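You operate a simulated robot arm through the tools that you are given. There is no shell and no other tool. Be economical: measure what you need, move in short steps, check, and stop when the job is done.

You are at the controls of a simulated two-armed robot. One attempt, no reset.

JOB
Hold the black tub on the top of the lab bench steady with one hand, lift the white ladle out of it with the other and set it down on the top of the lab bench.

The check looks at the end state, three seconds after you hand in, the way a careful person would. Anything else that was tipped, shoved, dropped, spilled or broken makes it a failure.

ROBOT AND FRAMES
Two 7-joint arms with two-finger parallel grippers on one trunk, on a base that drives. Base frame: it is fixed to the floor where the robot stands at the start and does not move with it; the origin is under the middle of the robot, x ahead of it, y to its left, z up. Units: cm, degrees, N and s.
The left shoulder is at the start at [7, 16.3, 97], the right one opposite. With the tool pointing down near the work surface each hand reaches from about 28 to 86 cm from the robot's upright axis, wherever it stands, measured 20 degrees to its own side. Places, roughly: top of the lab bench [40, 60, 90]; white ladle (3x4x10 cm) [80, 0, 90]. Payload 3.43 kg a hand.
The tool frame of a hand sits at the grasp point between the pads (the TCP): z along the fingers, y along the line on which they close. The tips reach 3.4 cm beyond it. The gripper opens to 12.8 cm. The fingers are 2.4 cm wide and 1.2 cm thick; the gripper's body (4.8 by 13 cm) begins 9.6 cm behind the TCP.
Orientation is that of the tool frame in the base frame, as a unit quaternion [x, y, z, w]. With the fingers straight down and closing along the base's y, the tool's x points along the base's -x, its y along +y and its z along -z.

CONTROLS
- The arms move only by the tool step_arm. It takes "left_deltas", "right_deltas" or both (then of equal length, played together; a hand with none holds still); each is a list of rows, each a list of 3 entries, a list of its own where there are three numbers: the shift along the base's x, y, z in units of 25 mm (1.0 is 25 mm), then the turn, a rotation vector about the base's x, y, z in units of 6 degrees (1.0 is 6 degrees), then the gripper command, from -1 (shut) to 1 (fully open), values between in proportion. In form: [[[x, y, z], [ax, ay, az], fingers], ...]. A call has 1 to 20 rows; each row shifts and turns the commanded pose from where the row before left it. A call with a number of a shift or a turn outside -1 to 1 is refused whole. A row lasts 0.2 s, in which the tool goes at most 5 cm and 8.6 degrees; a call with a longer step from one row to the next is refused whole, and so is a gripper value outside its range. A pose out of reach is approached as far as the arm can. The call stops where the force on the tool passes 40 N (or 10 N more than at its start, if that is more) or the arm is blocked; 0.2 s more then pass. The fingers move at their own pace (about 15.3 cm/s each) and stop on an object; they squeeze with about 26 N. The grip force told is the motor's: it shows also when the fingers shut on nothing. Time passes only in rows, and 0.2 s behind the last, so rows that do not move let the fingers close. The reply holds the time, the measured pose of the TCP, the force on the tool along the base axes, the opening and the grip force, in the units named above and with some noise, with the torque about the TCP (base axes, N m) and any sound that the robot's microphone picked up, and new pictures: "show" is both (left out), scene, wrist or none (wrist: the cameras of the hands that moved).
- Cameras (640 x 400 px; columns grow to the right, rows downward): "scene" is now at [14.11, -2.28, 123.12]; the picture's right is [-0.23, -0.97, 0.00], its down [-0.24, 0.06, -0.97] and it looks along [0.94, -0.22, -0.24] (base axes); focal length 256 px, centre (320, 200). "left" rides on the left gripper at [7.6, 1.1, -16] in its tool frame; the picture's right is [-0.15, 0.99, 0.00], its down [-0.88, -0.13, -0.46] and it looks along [-0.45, -0.07, 0.89] (tool axes); focal length 234 px, centre (320, 200). "right" rides on the right gripper at [7.6, -1.1, -16] in its tool frame; the picture's right is [0.15, 0.99, 0.00], its down [-0.88, 0.13, -0.46] and it looks along [-0.45, 0.07, 0.89] (tool axes); focal length 234 px, centre (320, 200). There is no depth. A picture from a camera that has moved, and an enlarged one, comes with that camera's place and axes in the base frame and with its lens.
- move_column(by): slides the trunk up (or, below 0, down) by that many cm; the arms and the scene camera ride with it, the base frame stays. It gives what a move gives, with no picture.
- drive_base(legs): drives the robot by 1 to 6 legs, each [ahead, left, turn to the left] in cm, cm and degrees, along the robot's own axes; the way and the turn of a leg run together, so that a leg with both is an arc; at most 150 cm and 180 degrees a leg. The arms and the cameras ride along, it lands a little off, and it stops where it bumps. It gives what a move gives, and a new picture of the scene camera.
- aim_head(pan, tilt): turns the head with the scene camera to pan (to the left, within 86 degrees either way) and tilt (down, from -29 to 69), counted from straight ahead of the robot. It gives what a move gives, and a new picture of the scene camera.
- enlarge(camera, box): a new picture of the part [left, top, right, bottom] of that camera's present view, enlarged. It takes no simulated time.
- finish_job(): hands the job in; it is judged then, once.

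Work in short steps. Places have to be worked out from the pictures, the camera data and where the tool is seen: move nearer, look again, correct. Check each grasp and each placing, and mend what went wrong. You have 120 turns and 260 pictures in all, those below and enlarged ones among them. Open the grippers and draw the arms clear of the work before you hand the job in, unless the task says otherwise; then end with one line.

The tools are called after "Request:" as name(argument=value, ...) on one line, values as JSON. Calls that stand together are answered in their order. step_arm: Moves the arms, as the interface text tells. Its arguments: {"type":"object","properties":{"left_deltas":{"type":"array","items":{"type":"array"}},"right_deltas":{"type":"array","items":{"type":"array"}},"show":{"type":"string","enum":["both","scene","wrist","none"]}},"required":[]} The other tools are called the same way: move_column (by) slides the trunk up or down; drive_base (legs) drives the base; aim_head (pan, tilt) turns the head that bears the scene camera; enlarge (camera, box) takes an enlarged picture of a part of a camera's view; finish_job () hands the job in.

At the start:

```text
t: 0.0
left_ee_pos: [68.83, 25.16, 110.51]
left_ee_rot: [-0.002, 1.0, 0.001, 0.0]
left_contact_force: [0.6, 0.2, 0.3]
left_wrist_torque: [-0.02, -0.02, 0.04]
left_width: 12.81
left_gripper_force: 0.1
right_ee_pos: [47.86, -20.77, 119.56]
right_ee_rot: [0.0, 1.0, 0.0, 0.0]
right_contact_force: [-0.6, -0.6, 0.4]
right_wrist_torque: [-0.01, -0.02, 0.01]
right_width: 12.81
right_gripper_force: 0.0
trunk travel left (down, up): [-45.0, 49.0]
robot x, y, heading: [-0.0, 0.05, -0.1]
head pan, tilt: [-13.2, 14.0]
```

scene: 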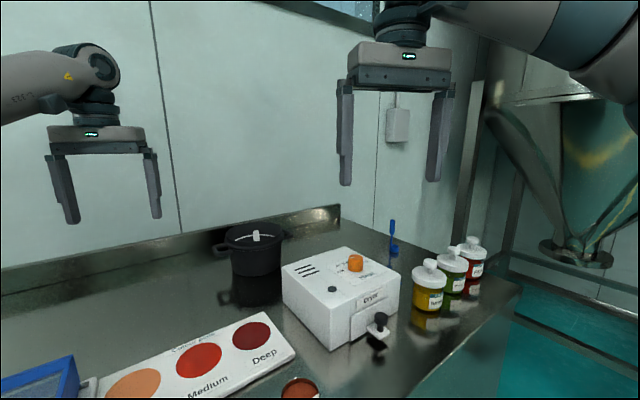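
right: 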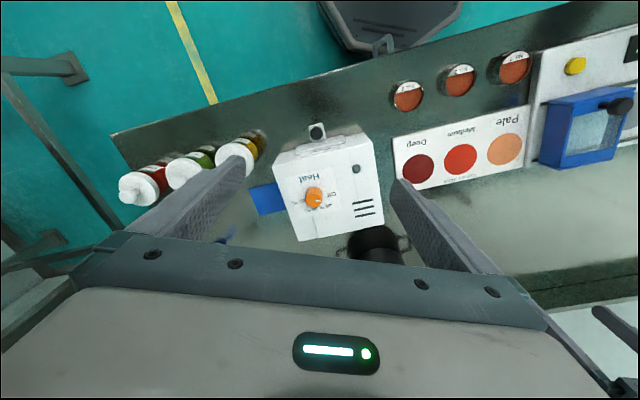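
left: 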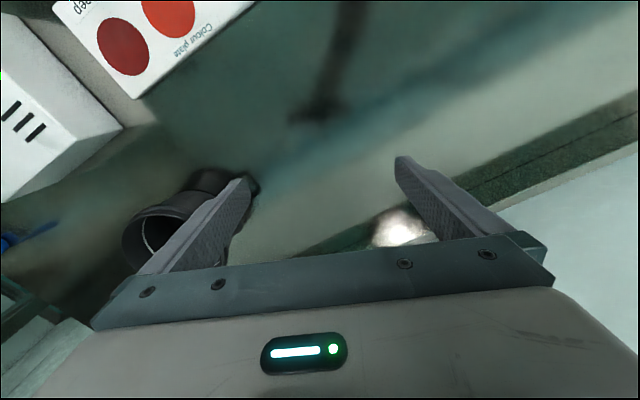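

The tub is the black pot near scene pixel (254,250), with something white on or in it. I'll enlarge it for a closer look.

Request:
enlarge(camera="scene", box=[200, 200, 320, 310])

Request:
enlarge(camera="left", box=[80, 130, 300, 300])

```text
3.64 times, centred on (260, 255) of scene
camera zoom: at [14.11, -2.28, 123.12], right [-0.23, -0.97, 0.0], down [-0.24, 0.06, -0.97], along [0.94, -0.22, -0.24], focal length 930 px, centre (538, 0)
```

zoom: 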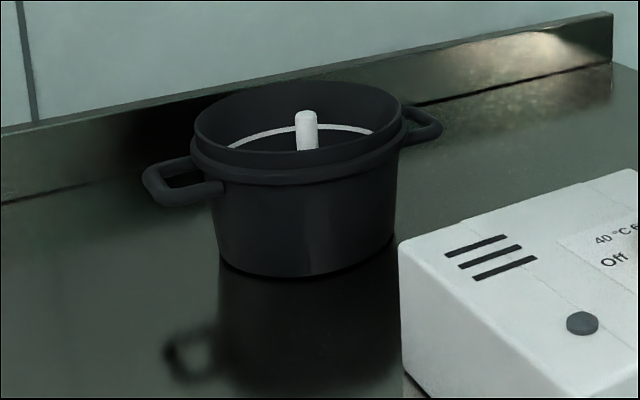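

```text
2.35 times, centred on (190, 215) of left
camera zoom: at [61.31, 26.37, 126.29], right [0.15, 0.99, 0.0], down [0.88, -0.13, 0.46], along [0.45, -0.07, -0.89], focal length 551 px, centre (626, 165)
```

zoom: 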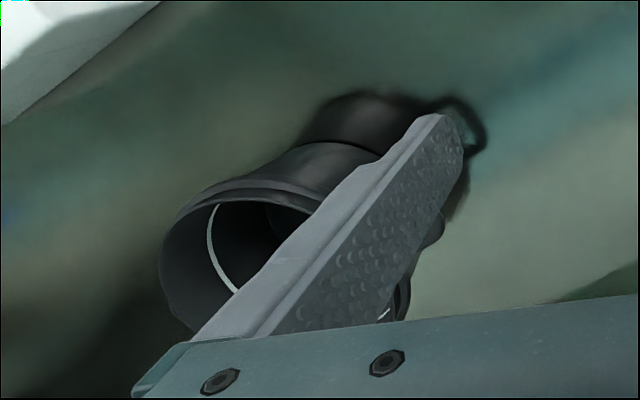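

The pot sits at about (79.5, 0), with its rim at about z 98 and handles at about (76, 8) and (82.5, -9). The ladle shaft stands near the centre with its top at about z 99. I'll bring the left hand high above the pot to look in from above.

Request:
step_arm(left_deltas=[[[0, 0, 1], [0, 0, 0], 1], [[0, 0, 1], [0, 0, 0], 1], [[0.3, -1, 0.4], [0, 0, 0], 1], [[0.3, -1, 0], [0, 0, 0], 1], [[0.3, -1, 0], [0, 0, 0], 1], [[0.3, -1, 0], [0, 0, 0], 1], [[0.3, -1, 0], [0, 0, 0], 1], [[0.3, -1, 0], [0, 0, 0], 1], [[0.3, -1, 0], [0, 0, 0], 1], [[0.3, -1, 0], [0, 0, 0], 1], [[0.3, -1, 0], [0, 0, 0], 1]], show="both")

```text
t: 2.4
left_ee_pos: [69.19, 5.78, 114.15]
left_ee_rot: [-0.001, 1.0, 0.0, 0.002]
left_contact_force: [0.3, 0.1, 0.3]
left_wrist_torque: [-0.04, -0.05, 0.06]
left_width: 12.79
left_gripper_force: 0.1
left hand out of reach, approached as far as the arm can: row 5, 6, 7, 8, 9, 10, 11
right_ee_pos: [47.75, -20.77, 119.81]
right_ee_rot: [0.0, 1.0, 0.001, 0.0]
right_contact_force: [-0.3, -0.4, 0.2]
right_wrist_torque: [-0.01, -0.07, 0.0]
right_width: 12.78
right_gripper_force: 0.0
trunk travel left (down, up): [-45.0, 49.0]
robot x, y, heading: [0.04, -0.09, -0.0]
head pan, tilt: [-13.2, 14.0]
camera scene: at [14.01, -2.26, 123.13], right [-0.23, -0.97, 0.0], down [-0.24, 0.06, -0.97], along [0.94, -0.22, -0.24], focal length 256 px, centre (320, 200)
camera left: at [61.55, 6.89, 129.96], right [0.15, 0.99, 0.0], down [0.88, -0.13, 0.46], along [0.45, -0.07, -0.89], focal length 234 px, centre (320, 200)
```

scene: 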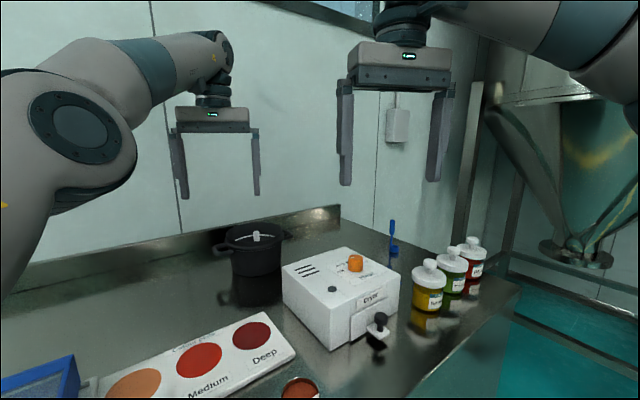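
left: 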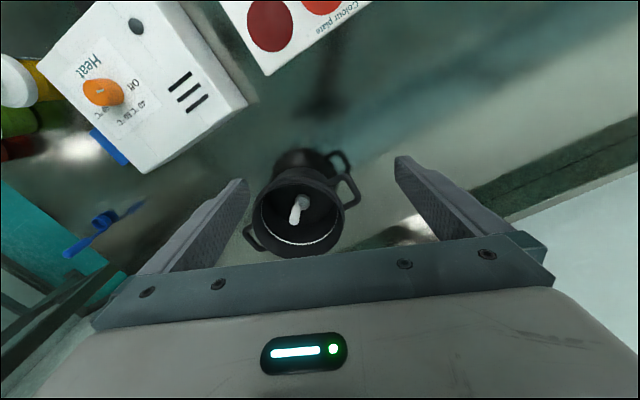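

The left hand hit its reach limit at about x = 69. I'll check the ladle up close, and look down at how much room there is to drive forward.

Request:
enlarge(camera="left", box=[230, 130, 380, 270])

Request:
aim_head(pan=0, tilt=65)

```text
2.86 times, centred on (305, 200) of left
camera zoom: at [61.55, 6.89, 129.96], right [0.15, 0.99, 0.0], down [0.88, -0.13, 0.46], along [0.45, -0.07, -0.89], focal length 669 px, centre (363, 200)
```

zoom: 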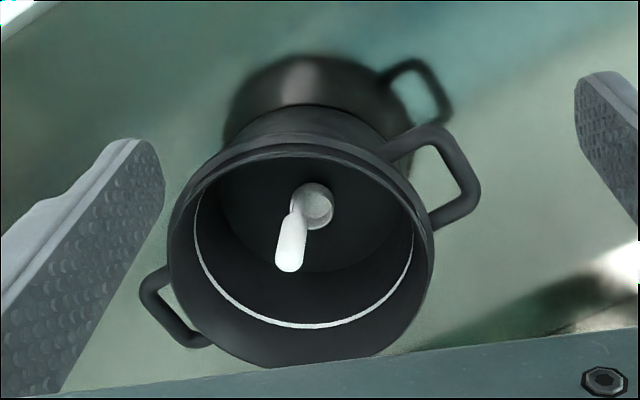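

```text
t: 3.6
left_ee_pos: [69.29, 5.75, 114.1]
left_ee_rot: [-0.001, 1.0, -0.001, 0.0]
left_contact_force: [-0.1, -0.1, -0.2]
left_wrist_torque: [-0.01, -0.01, 0.0]
left_width: 12.81
left_gripper_force: 0.0
right_ee_pos: [47.87, -20.74, 119.66]
right_ee_rot: [0.0, 1.0, 0.0, 0.0]
right_contact_force: [-0.2, -0.7, 0.1]
right_wrist_torque: [0.01, 0.02, 0.0]
right_width: 12.78
right_gripper_force: 0.0
trunk travel left (down, up): [-45.0, 49.0]
robot x, y, heading: [-0.03, -0.16, 0.0]
head pan, tilt: [0.0, 65.0]
camera scene: at [11.1, -0.16, 115.78], right [0.0, -1.0, 0.0], down [-0.91, 0.0, -0.42], along [0.42, 0.0, -0.91], focal length 256 px, centre (320, 200)
```

scene: 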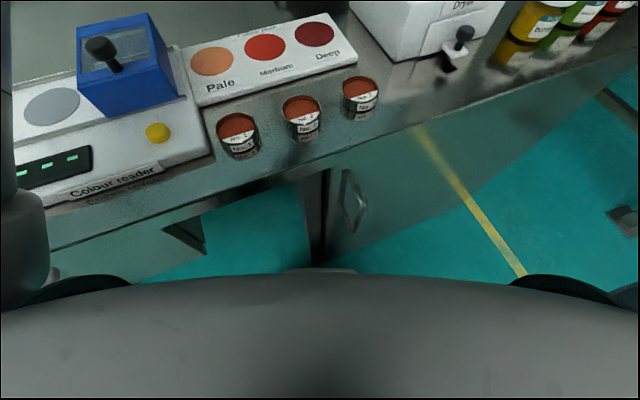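

The bench is rotated about 20° relative to the robot, and the base nearly touches it. I plan to slide right along the bench and turn left to face the pot squarely. First I'll check the floor on the right and raise the trunk.

Request:
aim_head(pan=-60, tilt=45)

Request:
move_column(by=10)

```text
t: 4.9
left_ee_pos: [69.21, 5.82, 114.05]
left_ee_rot: [-0.001, 1.0, 0.0, 0.001]
left_contact_force: [1.0, 0.0, -0.8]
left_wrist_torque: [-0.02, -0.02, -0.04]
left_width: 12.81
left_gripper_force: 0.0
right_ee_pos: [47.86, -20.63, 119.68]
right_ee_rot: [0.0, 1.0, -0.001, 0.001]
right_contact_force: [0.0, 0.3, 0.3]
right_wrist_torque: [0.01, 0.01, -0.01]
right_width: 12.82
right_gripper_force: 0.2
trunk travel left (down, up): [-45.0, 49.0]
robot x, y, heading: [0.03, -0.05, 0.2]
head pan, tilt: [-60.0, 45.0]
camera scene: at [9.09, -7.2, 118.27], right [-0.87, -0.5, 0.0], down [-0.35, 0.61, -0.71], along [0.35, -0.61, -0.71], focal length 256 px, centre (320, 200)
```

scene: 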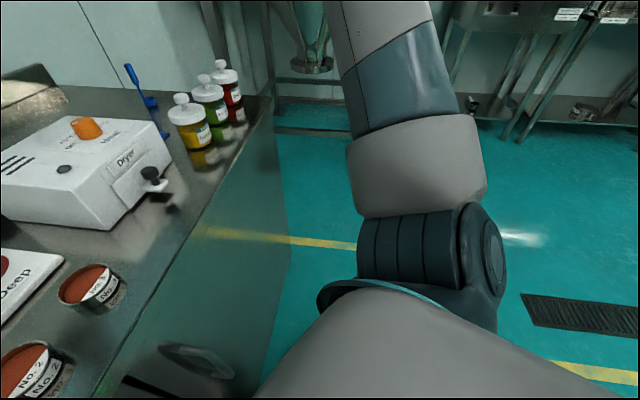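

```text
t: 6.2
left_ee_pos: [69.22, 5.83, 124.02]
left_ee_rot: [-0.001, 1.0, -0.001, 0.0]
left_contact_force: [-0.1, 0.2, 0.2]
left_wrist_torque: [-0.04, 0.04, 0.0]
left_width: 12.79
left_gripper_force: 0.1
right_ee_pos: [47.86, -20.75, 129.69]
right_ee_rot: [0.0, 1.0, 0.001, 0.0]
right_contact_force: [-0.3, 0.4, -0.6]
right_wrist_torque: [0.0, -0.01, -0.02]
right_width: 12.83
right_gripper_force: 0.1
trunk travel left (down, up): [-55.0, 39.0]
robot x, y, heading: [0.06, -0.2, 0.2]
head pan, tilt: [-60.0, 45.0]
```

The floor on the right is clear and the hopper is well away. I'll slide parallel to the bench edge and then turn left 20°.

Request:
drive_base(legs=[[8, -25, 0], [0, 0, 20]])

Request:
aim_head(pan=0, tilt=40)

```text
t: 9.2
left_ee_pos: [70.97, 4.4, 124.11]
left_ee_rot: [-0.175, 0.985, 0.0, 0.0]
left_contact_force: [0.4, -0.8, -1.2]
left_wrist_torque: [0.01, 0.01, -0.02]
left_width: 12.78
left_gripper_force: 0.1
right_ee_pos: [59.97, -27.81, 129.65]
right_ee_rot: [-0.175, 0.985, 0.0, 0.0]
right_contact_force: [0.4, 0.4, 0.7]
right_wrist_torque: [0.0, 0.02, 0.03]
right_width: 12.8
right_gripper_force: 0.0
trunk travel left (down, up): [-55.0, 39.0]
robot x, y, heading: [8.13, -24.93, 20.1]
head pan, tilt: [-60.0, 45.0]
camera scene: at [18.88, -28.48, 128.28], right [-0.64, -0.77, 0.0], down [-0.54, 0.45, -0.71], along [0.54, -0.45, -0.71], focal length 256 px, centre (320, 200)
```

scene: 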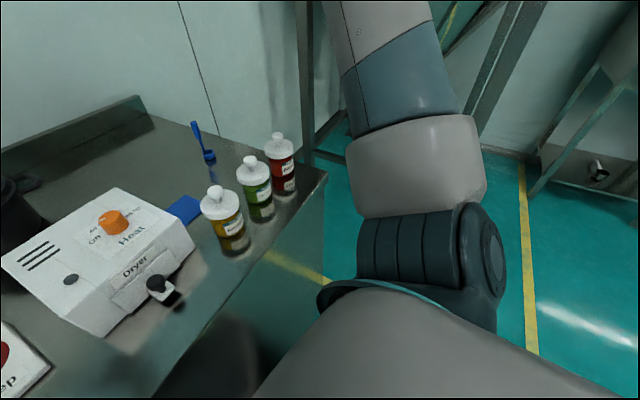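

```text
t: 10.5
left_ee_pos: [70.92, 4.5, 124.12]
left_ee_rot: [-0.175, 0.985, -0.001, 0.0]
left_contact_force: [-0.6, -0.6, -0.3]
left_wrist_torque: [0.02, 0.0, 0.03]
left_width: 12.8
left_gripper_force: 0.0
right_ee_pos: [60.1, -27.75, 129.64]
right_ee_rot: [-0.175, 0.985, 0.0, 0.0]
right_contact_force: [0.0, 0.3, -0.4]
right_wrist_torque: [0.0, 0.04, 0.02]
right_width: 12.8
right_gripper_force: 0.0
trunk travel left (down, up): [-55.0, 39.0]
robot x, y, heading: [8.11, -25.07, 20.4]
head pan, tilt: [0.0, 40.0]
camera scene: at [20.63, -20.36, 129.0], right [0.34, -0.94, 0.0], down [-0.6, -0.22, -0.77], along [0.72, 0.26, -0.64], focal length 256 px, centre (320, 200)
```

scene: 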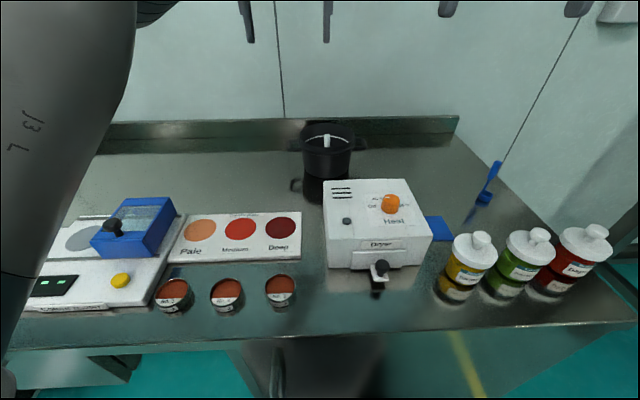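

Now I'm square to the bench. The pot centre is about (80, 0) and the right handle about (83.3, -9). I'll yaw the right hand 90° so its fingers close along the bench-depth direction, and tilt it so it approaches the handle from outside.

Request:
step_arm(right_deltas=[[[0, 0, 0], [0, 0, 1], 0.6], [[0, 0, 0], [0, 0, 1], 0.6], [[0, 0, 0], [0, 0, 1], 0.6], [[0, 0, 0], [0, 0, 1], 0.6], [[0, 0, 0], [0, 0, 1], 0.6], [[0, 0, 0], [0, 0, 1], 0.6], [[0, 0, 0], [0, 0, 1], 0.6], [[0, 0, 0], [0, 0, 1], 0.6], [[0, 0, 0], [0, 0, 1], 0.6], [[0, 0, 0], [0, 0, 1], 0.6], [[0, 0, 0], [0, 0, 1], 0.6], [[0, 0, 0], [0, 0, 1], 0.6], [[0, 0, 0], [0, 0, 1], 0.6], [[0, 0, 0], [0, 0, 1], 0.6], [[0, 0, 0], [0, 0, 1], 0.6], [[0, 0, 0], [0.94, 0.345, 0], 0.6], [[0, 0, 0], [0.94, 0.345, 0], 0.6], [[0, 0, 0], [0.94, 0.345, 0], 0.6], [[0, 0, 0], [0.94, 0.345, 0], 0.6], [[0, 0, 0], [0.94, 0.345, 0], 0.6]], show="both")

```text
t: 14.7
left_ee_pos: [71.09, 4.38, 124.04]
left_ee_rot: [-0.175, 0.984, 0.0, 0.0]
left_contact_force: [-0.8, -0.5, 1.0]
left_wrist_torque: [0.0, 0.01, -0.02]
left_width: 12.79
left_gripper_force: 0.1
right_ee_pos: [48.06, -24.34, 120.9]
right_ee_rot: [0.791, -0.553, -0.214, -0.149]
right_contact_force: [0.1, -0.9, -0.4]
right_wrist_torque: [-0.02, 0.0, 0.01]
right_width: 10.24
right_gripper_force: 0.1
right hand out of reach, approached as far as the arm can: row 9, 10, 11, 12, 13, 14, 15
trunk travel left (down, up): [-55.0, 39.0]
robot x, y, heading: [7.64, -24.92, 20.1]
head pan, tilt: [0.0, 40.0]
camera scene: at [20.69, -20.38, 129.0], right [0.34, -0.94, 0.0], down [-0.6, -0.22, -0.77], along [0.72, 0.26, -0.64], focal length 256 px, centre (320, 200)
camera right: at [54.02, -37.6, 130.89], right [-0.89, -0.46, -0.07], down [-0.3, 0.45, 0.84], along [-0.35, 0.76, -0.54], focal length 234 px, centre (320, 200)
```

scene: 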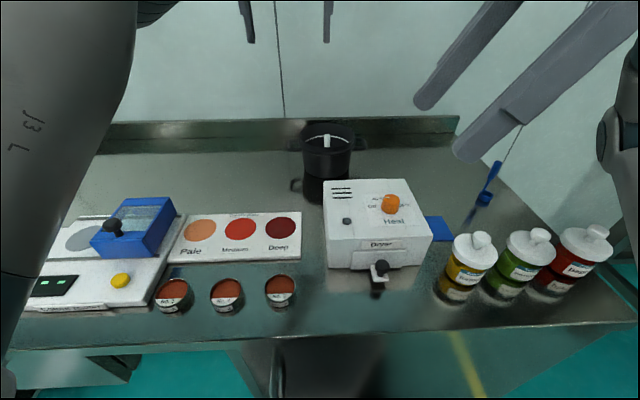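
right: 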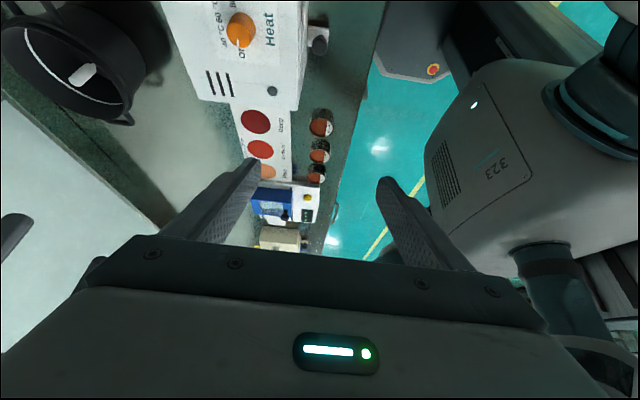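

The orientation came out as wanted, but the hand drifted inward to (48, -24). I'll move it toward a spot outside and above the right handle.

Request:
step_arm(right_deltas=[[[0.97, 0.32, -0.25], [0, 0, 0], 0.5], [[0.97, 0.32, -0.25], [0, 0, 0], 0.5], [[0.97, 0.32, -0.25], [0, 0, 0], 0.5], [[0.97, 0.32, -0.25], [0, 0, 0], 0.5], [[0.97, 0.32, -0.25], [0, 0, 0], 0.5], [[0.97, 0.32, -0.25], [0, 0, 0], 0.5], [[0.97, 0.32, -0.25], [0, 0, 0], 0.5], [[0.97, 0.32, -0.25], [0, 0, 0], 0.5], [[0.97, 0.32, -0.25], [0, 0, 0], 0.5], [[0.97, 0.32, -0.25], [0, 0, 0], 0.5]], show="both")

```text
t: 16.9
left_ee_pos: [70.88, 4.41, 124.11]
left_ee_rot: [-0.175, 0.985, 0.0, 0.0]
left_contact_force: [-0.7, 0.4, 0.5]
left_wrist_torque: [0.02, -0.04, 0.03]
left_width: 12.82
left_gripper_force: 0.0
right_ee_pos: [54.61, -17.43, 115.68]
right_ee_rot: [0.79, -0.555, -0.213, -0.149]
right_contact_force: [-0.1, 0.5, 0.0]
right_wrist_torque: [0.0, -0.01, -0.03]
right_width: 9.61
right_gripper_force: 0.0
right hand out of reach, approached as far as the arm can: row 3, 4, 5, 6, 7, 8, 9, 10
trunk travel left (down, up): [-55.0, 39.0]
robot x, y, heading: [8.48, -24.97, 20.0]
head pan, tilt: [0.0, 40.0]
camera scene: at [20.63, -20.33, 129.0], right [0.34, -0.94, 0.0], down [-0.6, -0.22, -0.77], along [0.72, 0.26, -0.64], focal length 256 px, centre (320, 200)
camera right: at [60.48, -30.7, 125.57], right [-0.89, -0.46, -0.07], down [-0.3, 0.46, 0.84], along [-0.35, 0.76, -0.54], focal length 234 px, centre (320, 200)
```

scene: 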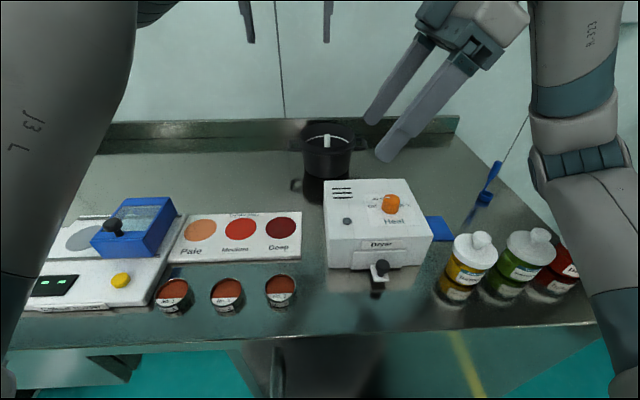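
right: 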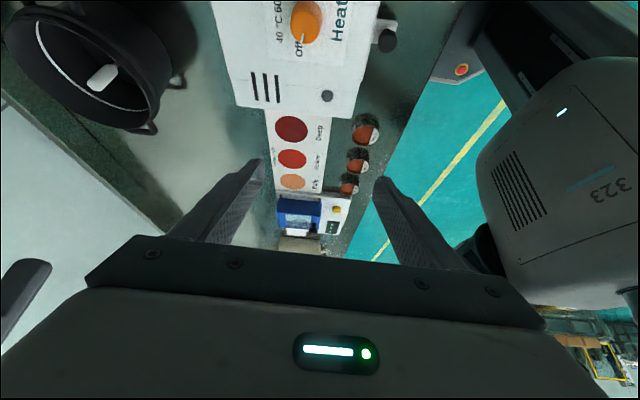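

This yaw direction uses up the wrist range. The gripper is symmetric, so I'll back up and rotate 180° about the tool axis for the equivalent grasp with a freer wrist.

Request:
step_arm(right_deltas=[[[-0.6, -0.5, 0.5], [-0.17, 0.47, -0.866], 0.5], [[-0.6, -0.5, 0.5], [-0.17, 0.47, -0.866], 0.5], [[-0.6, -0.5, 0.5], [-0.17, 0.47, -0.866], 0.5], [[-0.6, -0.5, 0.5], [-0.17, 0.47, -0.866], 0.5], [[0, 0, 0], [-0.17, 0.47, -0.866], 0.5], [[0, 0, 0], [-0.17, 0.47, -0.866], 0.5], [[0, 0, 0], [-0.17, 0.47, -0.866], 0.5], [[0, 0, 0], [-0.17, 0.47, -0.866], 0.5], [[0, 0, 0], [-0.17, 0.47, -0.866], 0.5], [[0, 0, 0], [-0.17, 0.47, -0.866], 0.5], [[0, 0, 0], [-0.17, 0.47, -0.866], 0.5], [[0, 0, 0], [-0.17, 0.47, -0.866], 0.5], [[0, 0, 0], [-0.17, 0.47, -0.866], 0.5], [[0, 0, 0], [-0.17, 0.47, -0.866], 0.5], [[0, 0, 0], [-0.17, 0.47, -0.866], 0.5], [[0, 0, 0], [-0.17, 0.47, -0.866], 0.5], [[0, 0, 0], [-0.17, 0.47, -0.866], 0.5], [[0, 0, 0], [-0.17, 0.47, -0.866], 0.5], [[0, 0, 0], [-0.17, 0.47, -0.866], 0.5], [[0, 0, 0], [-0.17, 0.47, -0.866], 0.5]], show="none")

Request:
step_arm(right_deltas=[[[0, 0, 0], [-0.17, 0.47, -0.866], 0.5], [[0, 0, 0], [-0.17, 0.47, -0.866], 0.5], [[0, 0, 0], [-0.17, 0.47, -0.866], 0.5], [[0, 0, 0], [-0.17, 0.47, -0.866], 0.5], [[0, 0, 0], [-0.17, 0.47, -0.866], 0.5], [[0, 0, 0], [-0.17, 0.47, -0.866], 0.5], [[0, 0, 0], [-0.17, 0.47, -0.866], 0.5], [[0, 0, 0], [-0.17, 0.47, -0.866], 0.5], [[0, 0, 0], [-0.17, 0.47, -0.866], 0.5], [[0, 0, 0], [-0.17, 0.47, -0.866], 0.5]], show="both")

```text
t: 21.1
left_ee_pos: [70.93, 4.53, 124.14]
left_ee_rot: [-0.175, 0.985, 0.0, 0.0]
left_contact_force: [-0.7, -0.3, -0.2]
left_wrist_torque: [-0.02, 0.01, 0.0]
left_width: 12.78
left_gripper_force: 0.0
right_ee_pos: [48.55, -22.36, 120.49]
right_ee_rot: [0.085, 0.962, 0.236, -0.109]
right_contact_force: [0.4, -0.8, -1.1]
right_wrist_torque: [0.01, 0.02, -0.02]
right_width: 9.6
right_gripper_force: 0.0
trunk travel left (down, up): [-55.0, 39.0]
robot x, y, heading: [7.84, -25.4, 20.3]
head pan, tilt: [0.0, 40.0]
```

```text
t: 23.3
left_ee_pos: [70.93, 4.46, 124.11]
left_ee_rot: [-0.175, 0.985, 0.001, 0.001]
left_contact_force: [0.1, 1.8, 0.2]
left_wrist_torque: [0.01, -0.01, 0.0]
left_width: 12.8
left_gripper_force: 0.2
right_ee_pos: [48.46, -22.45, 120.61]
right_ee_rot: [0.554, 0.791, 0.149, -0.21]
right_contact_force: [1.2, -0.4, 0.4]
right_wrist_torque: [-0.03, 0.01, -0.02]
right_width: 9.59
right_gripper_force: 0.0
trunk travel left (down, up): [-55.0, 39.0]
robot x, y, heading: [7.55, -24.66, 20.2]
head pan, tilt: [0.0, 40.0]
camera scene: at [20.62, -20.36, 129.0], right [0.34, -0.94, 0.0], down [-0.6, -0.22, -0.77], along [0.72, 0.26, -0.64], focal length 256 px, centre (320, 200)
camera right: at [47.78, -24.17, 138.18], right [0.89, 0.46, 0.08], down [0.46, -0.89, -0.04], along [0.05, 0.07, -1.0], focal length 234 px, centre (320, 200)
```

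scene: 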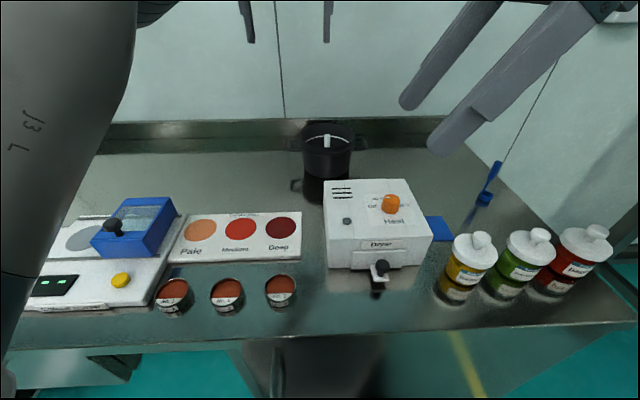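
right: 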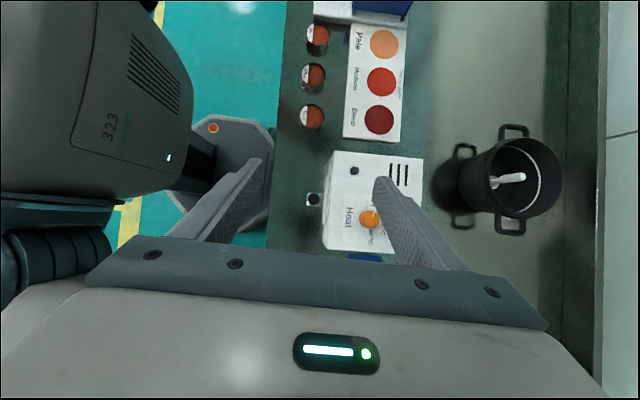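

No reach warning now, and the wrist camera puts the handle at about (84.3, -9, 96), roughly 6.3 cm wide. I'll move to above and outside it.

Request:
step_arm(right_deltas=[[[0.98, 0.25, -0.23], [0, 0, 0], 0.5], [[0.98, 0.25, -0.23], [0, 0, 0], 0.5], [[0.98, 0.25, -0.23], [0, 0, 0], 0.5], [[0.98, 0.25, -0.23], [0, 0, 0], 0.5], [[0.98, 0.25, -0.23], [0, 0, 0], 0.5], [[0.98, 0.25, -0.23], [0, 0, 0], 0.5], [[0.98, 0.25, -0.23], [0, 0, 0], 0.5], [[0.98, 0.25, -0.23], [0, 0, 0], 0.5], [[0.98, 0.25, -0.23], [0, 0, 0], 0.5], [[0.98, 0.25, -0.23], [0, 0, 0], 0.5], [[0.98, 0.25, -0.23], [0, 0, 0], 0.5], [[0.98, 0.25, -0.23], [0, 0, 0], 0.5], [[0.98, 0.25, -0.23], [0, 0, 0], 0.5], [[0.98, 0.25, -0.23], [0, 0, 0], 0.5], [[0.98, 0.25, -0.23], [0, 0, 0], 0.5]], show="both")

```text
t: 26.5
left_ee_pos: [70.96, 4.51, 124.02]
left_ee_rot: [-0.176, 0.984, 0.0, 0.0]
left_contact_force: [-0.1, 0.0, 1.3]
left_wrist_torque: [-0.02, 0.01, 0.03]
left_width: 12.81
left_gripper_force: 0.1
right_ee_pos: [85.34, -13.1, 111.83]
right_ee_rot: [0.554, 0.791, 0.15, -0.21]
right_contact_force: [0.1, -0.1, -0.4]
right_wrist_torque: [-0.01, 0.02, 0.04]
right_width: 9.63
right_gripper_force: 0.2
trunk travel left (down, up): [-55.0, 39.0]
robot x, y, heading: [8.0, -24.94, 20.3]
head pan, tilt: [0.0, 40.0]
camera scene: at [20.65, -20.24, 128.99], right [0.34, -0.94, 0.0], down [-0.6, -0.22, -0.77], along [0.72, 0.26, -0.64], focal length 256 px, centre (320, 200)
camera right: at [84.58, -14.77, 129.44], right [0.89, 0.46, 0.08], down [0.46, -0.89, -0.04], along [0.05, 0.07, -1.0], focal length 234 px, centre (320, 200)
```

scene: 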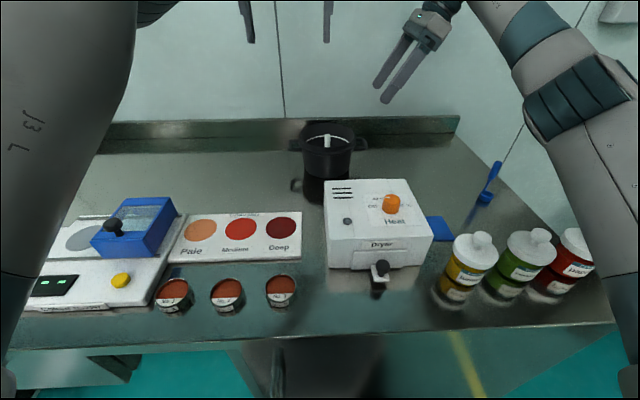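
right: 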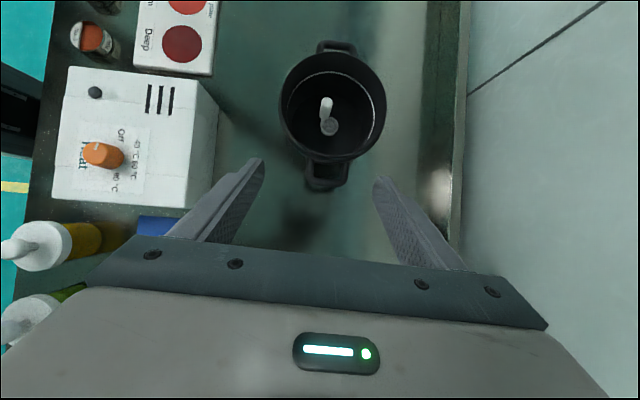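

The handle centre reads about (85.4, -8.9), roughly lined up. I'll go down part way and check.

Request:
step_arm(right_deltas=[[[0, 0.1, -0.8], [0, 0, 0], 0.5], [[0, 0.1, -0.8], [0, 0, 0], 0.5], [[0, 0.1, -0.8], [0, 0, 0], 0.5], [[0, 0.1, -0.8], [0, 0, 0], 0.5], [[0, 0.1, -0.8], [0, 0, 0], 0.5]], show="both")

Request:
enlarge(camera="scene", box=[270, 60, 450, 190])

```text
t: 27.7
left_ee_pos: [71.0, 4.42, 124.03]
left_ee_rot: [-0.175, 0.985, 0.0, -0.001]
left_contact_force: [0.2, 0.2, -0.6]
left_wrist_torque: [-0.01, 0.0, 0.0]
left_width: 12.82
left_gripper_force: 0.1
right_ee_pos: [85.35, -11.89, 101.83]
right_ee_rot: [0.554, 0.792, 0.148, -0.21]
right_contact_force: [-0.4, -0.4, 0.1]
right_wrist_torque: [0.04, 0.0, 0.03]
right_width: 9.59
right_gripper_force: 0.0
trunk travel left (down, up): [-55.0, 39.0]
robot x, y, heading: [7.83, -24.79, 20.2]
head pan, tilt: [0.0, 40.0]
camera scene: at [20.67, -20.35, 129.0], right [0.34, -0.94, 0.0], down [-0.6, -0.22, -0.77], along [0.72, 0.26, -0.64], focal length 256 px, centre (320, 200)
camera right: at [84.59, -13.55, 119.43], right [0.89, 0.46, 0.08], down [0.46, -0.89, -0.04], along [0.05, 0.07, -1.0], focal length 234 px, centre (320, 200)
```

scene: 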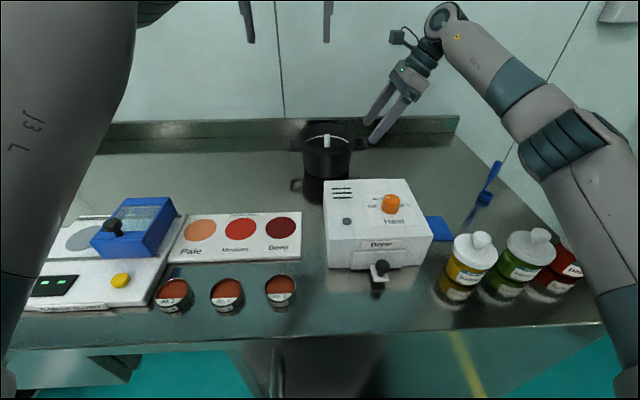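
right: 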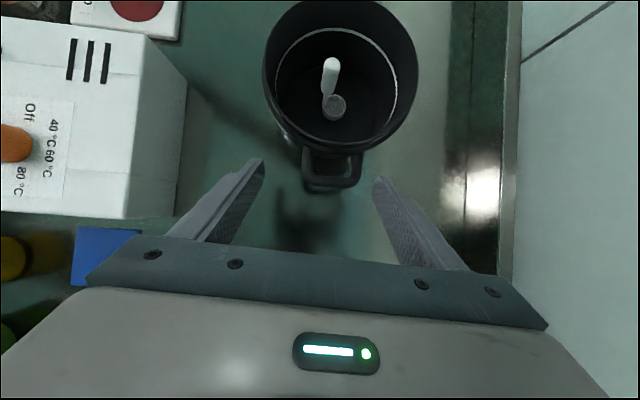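

```text
3.08 times, centred on (360, 125) of scene
camera zoom: at [20.67, -20.35, 129.0], right [0.34, -0.94, 0.0], down [-0.6, -0.22, -0.77], along [0.72, 0.26, -0.64], focal length 787 px, centre (197, 431)
```

zoom: 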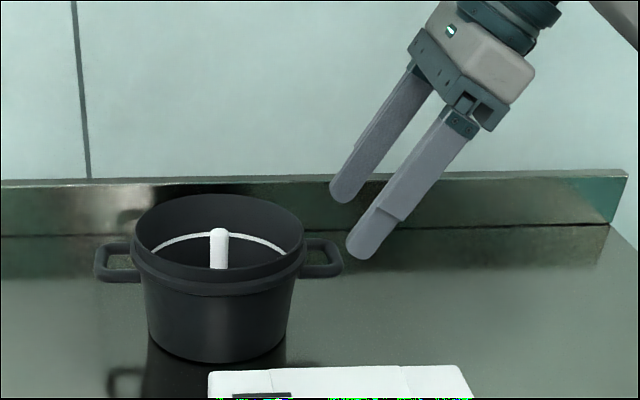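

The handle sits about 1.3 cm off-centre along the closing line. I'll correct for that and go down around it with the fingers straddling.

Request:
step_arm(right_deltas=[[[0.14, 0.2, -0.4], [0, 0, 0], 0.5], [[0, 0.22, -0.46], [0, 0, 0], 0.5], [[0, 0.22, -0.46], [0, 0, 0], 0.5], [[0, 0.22, -0.46], [0, 0, 0], 0.5], [[0, 0.22, -0.46], [0, 0, 0], 0.5]], show="both")

Request:
enlarge(camera="scene", box=[270, 60, 450, 190])

```text
t: 28.9
left_ee_pos: [71.14, 4.48, 124.1]
left_ee_rot: [-0.176, 0.984, 0.0, 0.001]
left_contact_force: [0.6, 0.4, 0.0]
left_wrist_torque: [0.0, 0.0, 0.02]
left_width: 12.82
left_gripper_force: 0.0
right_ee_pos: [85.65, -9.21, 96.2]
right_ee_rot: [0.555, 0.791, 0.149, -0.21]
right_contact_force: [0.1, -0.1, -0.5]
right_wrist_torque: [-0.02, -0.03, -0.02]
right_width: 9.59
right_gripper_force: 0.0
trunk travel left (down, up): [-55.0, 39.0]
robot x, y, heading: [8.16, -25.0, 20.4]
head pan, tilt: [0.0, 40.0]
camera scene: at [20.64, -20.33, 129.0], right [0.34, -0.94, 0.0], down [-0.6, -0.22, -0.77], along [0.72, 0.26, -0.64], focal length 256 px, centre (320, 200)
camera right: at [84.9, -10.88, 113.82], right [0.89, 0.46, 0.08], down [0.46, -0.89, -0.04], along [0.05, 0.07, -1.0], focal length 234 px, centre (320, 200)
```

scene: 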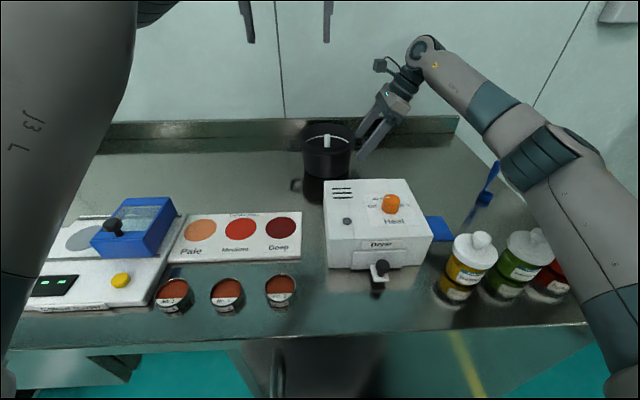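
right: 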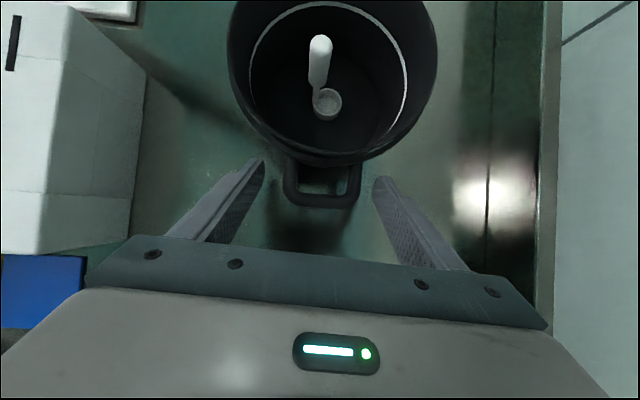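

```text
3.08 times, centred on (360, 125) of scene
camera zoom: at [20.64, -20.33, 129.0], right [0.34, -0.94, 0.0], down [-0.6, -0.22, -0.77], along [0.72, 0.26, -0.64], focal length 787 px, centre (197, 431)
```

zoom: 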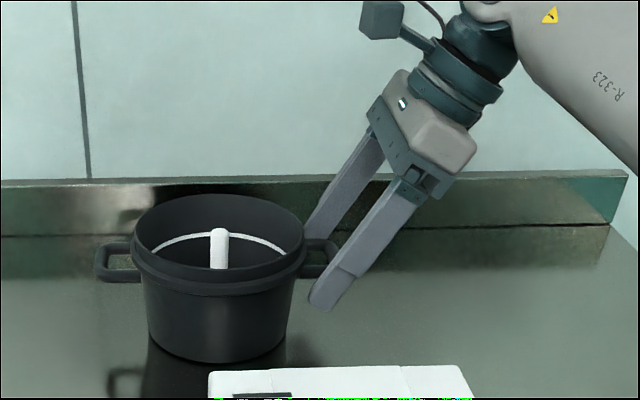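

The fingers straddle the handle nicely and it is centred. I'll close slowly so the pot doesn't get jolted.

Request:
step_arm(right_deltas=[[[0, 0, 0], [0, 0, 0], 0.3], [[0, 0, 0], [0, 0, 0], 0.2], [[0, 0, 0], [0, 0, 0], 0.1], [[0, 0, 0], [0, 0, 0], 0.05], [[0, 0, 0], [0, 0, 0], 0.0], [[0, 0, 0], [0, 0, 0], -0.05], [[0, 0, 0], [0, 0, 0], -0.1], [[0, 0, 0], [0, 0, 0], -0.2], [[0, 0, 0], [0, 0, 0], -0.4], [[0, 0, 0], [0, 0, 0], -0.4]], show="wrist")

```text
t: 31.1
left_ee_pos: [70.96, 4.48, 124.01]
left_ee_rot: [-0.175, 0.985, 0.0, 0.0]
left_contact_force: [0.7, 0.0, -0.3]
left_wrist_torque: [0.02, 0.05, -0.02]
left_width: 12.8
left_gripper_force: 0.1
right_ee_pos: [85.7, -9.23, 96.25]
right_ee_rot: [0.554, 0.792, 0.149, -0.21]
right_contact_force: [-0.5, 0.1, 0.1]
right_wrist_torque: [-0.01, 0.01, 0.03]
right_width: 5.69
right_gripper_force: 26.1
trunk travel left (down, up): [-55.0, 39.0]
robot x, y, heading: [7.73, -24.76, 20.3]
head pan, tilt: [0.0, 40.0]
camera right: at [84.9, -10.9, 113.83], right [0.89, 0.46, 0.08], down [0.46, -0.89, -0.04], along [0.05, 0.07, -1.0], focal length 234 px, centre (320, 200)
```

right: 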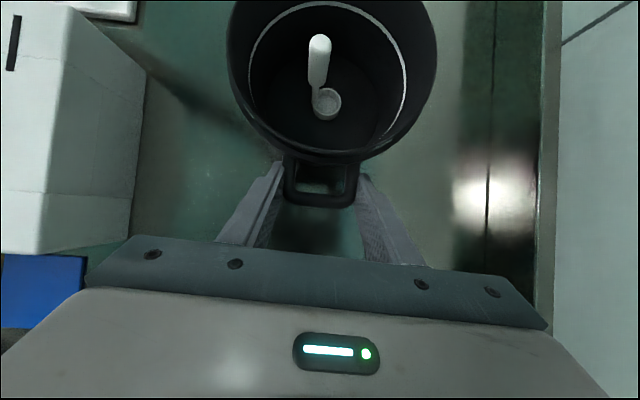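

The handle is held firmly, 5.7 cm wide at 26 N. The right camera puts the ladle shaft at about (81, -0.2), vertical, with its top at about z 99. I'll pitch the left hand 24° so its body leans away from the right wrist camera, and bring it above the ladle.

Request:
step_arm(left_deltas=[[[0, 0, 0], [0.345, -0.94, 0], 0.3], [[0, 0, 0], [0.345, -0.94, 0], 0], [[0, 0, 0], [0.345, -0.94, 0], -0.2], [[0, 0, 0], [0.345, -0.94, 0], -0.2], [[0.66, -0.3, -0.7], [0, 0, 0], -0.2], [[0.66, -0.3, -0.7], [0, 0, 0], -0.2], [[0.66, -0.3, -0.7], [0, 0, 0], -0.2], [[0.66, -0.3, -0.7], [0, 0, 0], -0.2], [[0.66, -0.3, -0.7], [0, 0, 0], -0.2], [[0.66, -0.3, -0.7], [0, 0, 0], -0.2]], show="both")

Request:
enlarge(camera="scene", box=[250, 40, 430, 190])

Request:
enlarge(camera="right", box=[220, 0, 450, 150])

```text
t: 33.3
left_ee_pos: [81.01, 0.01, 113.46]
left_ee_rot: [-0.171, 0.963, 0.036, 0.205]
left_contact_force: [0.1, -1.1, -0.4]
left_wrist_torque: [-0.01, 0.02, 0.02]
left_width: 5.14
left_gripper_force: 0.0
right_ee_pos: [85.69, -9.19, 96.18]
right_ee_rot: [0.554, 0.791, 0.15, -0.21]
right_contact_force: [1.3, 0.0, 0.7]
right_wrist_torque: [-0.08, -0.04, -0.05]
right_width: 5.66
right_gripper_force: 25.7
trunk travel left (down, up): [-55.0, 39.0]
robot x, y, heading: [7.86, -24.86, 20.0]
head pan, tilt: [0.0, 40.0]
camera scene: at [20.68, -20.37, 129.0], right [0.34, -0.94, 0.0], down [-0.6, -0.22, -0.77], along [0.72, 0.26, -0.64], focal length 256 px, centre (320, 200)
camera left: at [68.04, -3.7, 124.88], right [-0.22, 0.97, 0.06], down [0.63, 0.09, 0.77], along [0.75, 0.2, -0.63], focal length 234 px, centre (320, 200)
```

scene: 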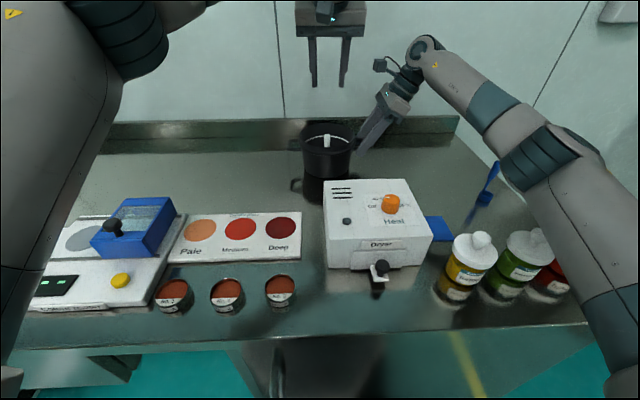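
left: 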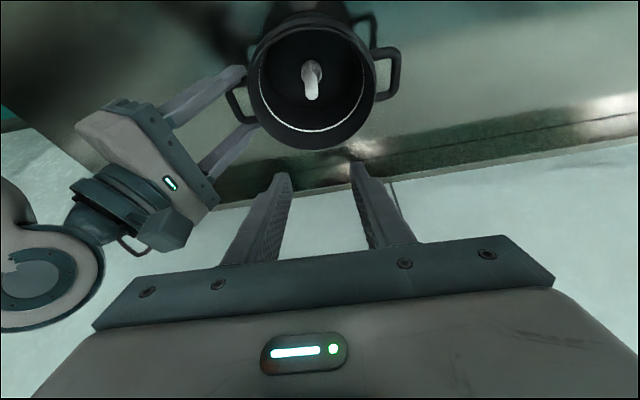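

```text
2.67 times, centred on (340, 115) of scene
camera zoom: at [20.68, -20.37, 129.0], right [0.34, -0.94, 0.0], down [-0.6, -0.22, -0.77], along [0.72, 0.26, -0.64], focal length 682 px, centre (267, 427)
```

zoom: 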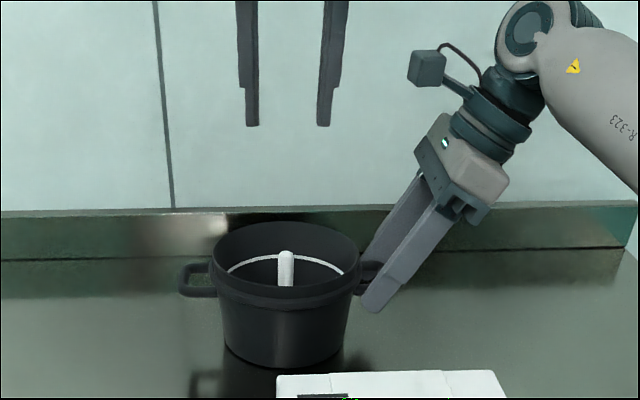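

```text
2.67 times, centred on (335, 75) of right
camera zoom: at [84.93, -10.9, 113.82], right [0.89, 0.46, 0.08], down [0.46, -0.89, -0.04], along [0.05, 0.07, -1.0], focal length 624 px, centre (280, 533)
```

zoom: 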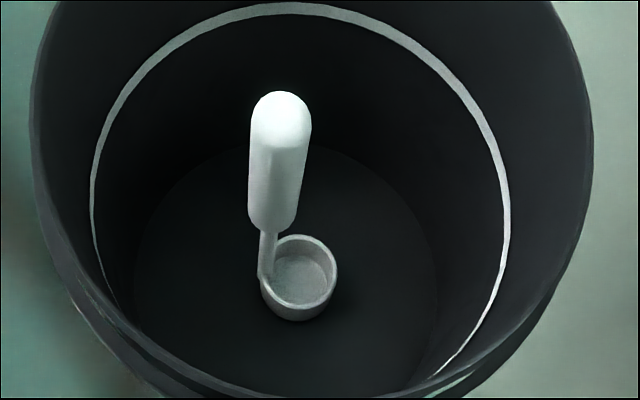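

Alignment looks good: the left fingers straddle the ladle shaft, and the right camera and hand are clear. I'll descend to grip the thick upper handle at z of about 96.3.

Request:
step_arm(left_deltas=[[[-0.1, -0.08, -0.8], [0, 0, 0], -0.2], [[0, 0, -0.8], [0, 0, 0], -0.2], [[0, 0, -0.8], [0, 0, 0], -0.2], [[0, 0, -0.8], [0, 0, 0], -0.2], [[0, 0, -0.8], [0, 0, 0], -0.2]], show="none")

Request:
enlarge(camera="right", box=[220, 0, 450, 150])

Request:
enlarge(camera="scene", box=[250, 40, 430, 190])

Request:
enlarge(camera="left", box=[200, 80, 440, 230])

```text
t: 34.5
left_ee_pos: [80.62, -0.33, 103.48]
left_ee_rot: [-0.172, 0.963, 0.036, 0.205]
left_contact_force: [0.6, -0.1, 0.8]
left_wrist_torque: [0.02, -0.01, 0.03]
left_width: 5.15
left_gripper_force: 0.0
right_ee_pos: [85.63, -9.16, 96.32]
right_ee_rot: [0.555, 0.791, 0.149, -0.21]
right_contact_force: [0.0, -0.4, -0.1]
right_wrist_torque: [-0.01, 0.0, -0.07]
right_width: 5.67
right_gripper_force: 25.8
trunk travel left (down, up): [-55.0, 39.0]
robot x, y, heading: [8.2, -24.93, 20.4]
head pan, tilt: [0.0, 40.0]
```

```text
2.67 times, centred on (335, 75) of right
camera zoom: at [84.91, -10.88, 113.83], right [0.89, 0.46, 0.08], down [0.46, -0.89, -0.04], along [0.05, 0.07, -1.0], focal length 624 px, centre (280, 533)
```

zoom: 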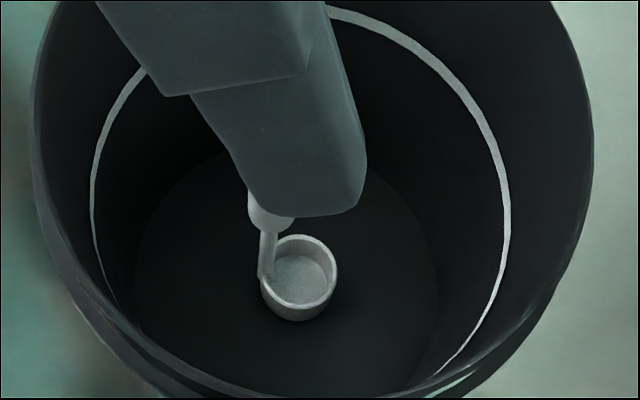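

```text
2.67 times, centred on (340, 115) of scene
camera zoom: at [20.65, -20.33, 129.0], right [0.34, -0.94, 0.0], down [-0.6, -0.22, -0.77], along [0.72, 0.26, -0.64], focal length 682 px, centre (267, 427)
```

zoom: 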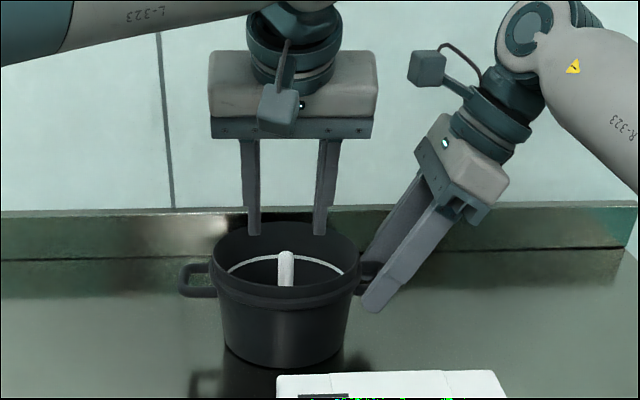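

```text
2.67 times, centred on (320, 155) of left
camera zoom: at [67.64, -3.89, 114.83], right [-0.22, 0.97, 0.06], down [0.63, 0.09, 0.77], along [0.75, 0.2, -0.63], focal length 624 px, centre (320, 320)
```

zoom: 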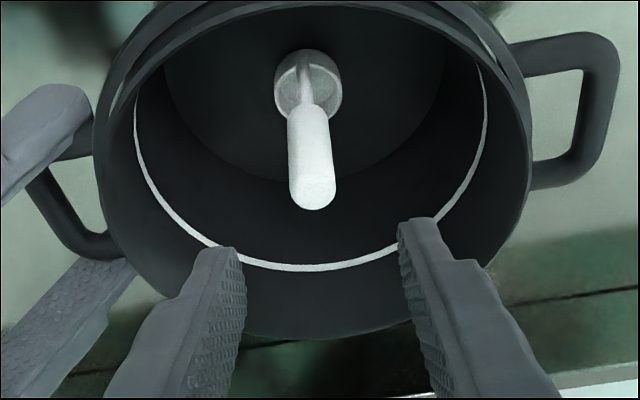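

Still centred between the fingers. I'll descend the rest of the way and then close gently.

Request:
step_arm(left_deltas=[[[-0.08, -0.06, -0.7], [0, 0, 0], -0.2], [[0, 0, -0.7], [0, 0, 0], -0.2], [[0, 0, -0.7], [0, 0, 0], -0.2], [[0, 0, -0.75], [0, 0, 0], -0.2], [[0, 0, 0], [0, 0, 0], -0.35], [[0, 0, 0], [0, 0, 0], -0.5], [[0, 0, 0], [0, 0, 0], -0.6], [[0, 0, 0], [0, 0, 0], -0.7], [[0, 0, 0], [0, 0, 0], -0.8], [[0, 0, 0], [0, 0, 0], -1], [[0, 0, 0], [0, 0, 0], -1]], show="wrist")

Request:
enlarge(camera="right", box=[220, 0, 450, 150])

```text
t: 36.9
left_ee_pos: [80.48, -0.4, 96.41]
left_ee_rot: [-0.172, 0.963, 0.037, 0.204]
left_contact_force: [0.4, 0.1, -0.2]
left_wrist_torque: [0.01, 0.02, 0.02]
left_width: 1.45
left_gripper_force: 26.5
right_ee_pos: [85.6, -9.25, 96.16]
right_ee_rot: [0.555, 0.791, 0.15, -0.21]
right_contact_force: [0.7, -0.6, 0.1]
right_wrist_torque: [0.01, 0.0, 0.01]
right_width: 5.68
right_gripper_force: 26.3
trunk travel left (down, up): [-55.0, 39.0]
robot x, y, heading: [8.08, -24.71, 20.4]
head pan, tilt: [0.0, 40.0]
camera left: at [67.42, -4.1, 107.74], right [-0.22, 0.97, 0.06], down [0.63, 0.09, 0.77], along [0.75, 0.2, -0.63], focal length 234 px, centre (320, 200)
```

left: 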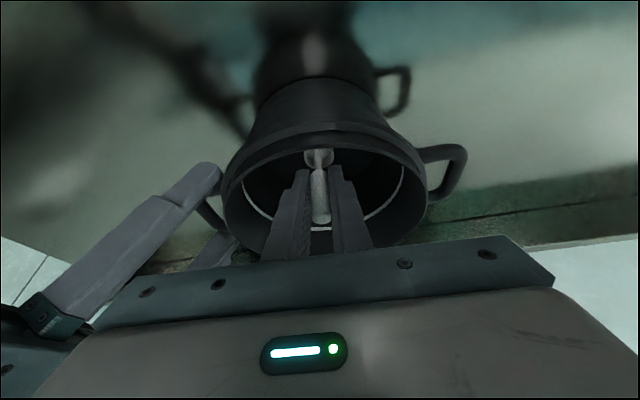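

```text
2.67 times, centred on (335, 75) of right
camera zoom: at [84.9, -10.89, 113.82], right [0.89, 0.46, 0.08], down [0.46, -0.89, -0.04], along [0.05, 0.07, -1.0], focal length 624 px, centre (280, 533)
```

zoom: 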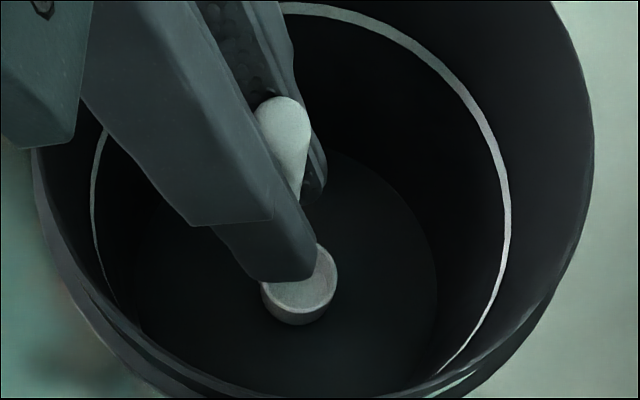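

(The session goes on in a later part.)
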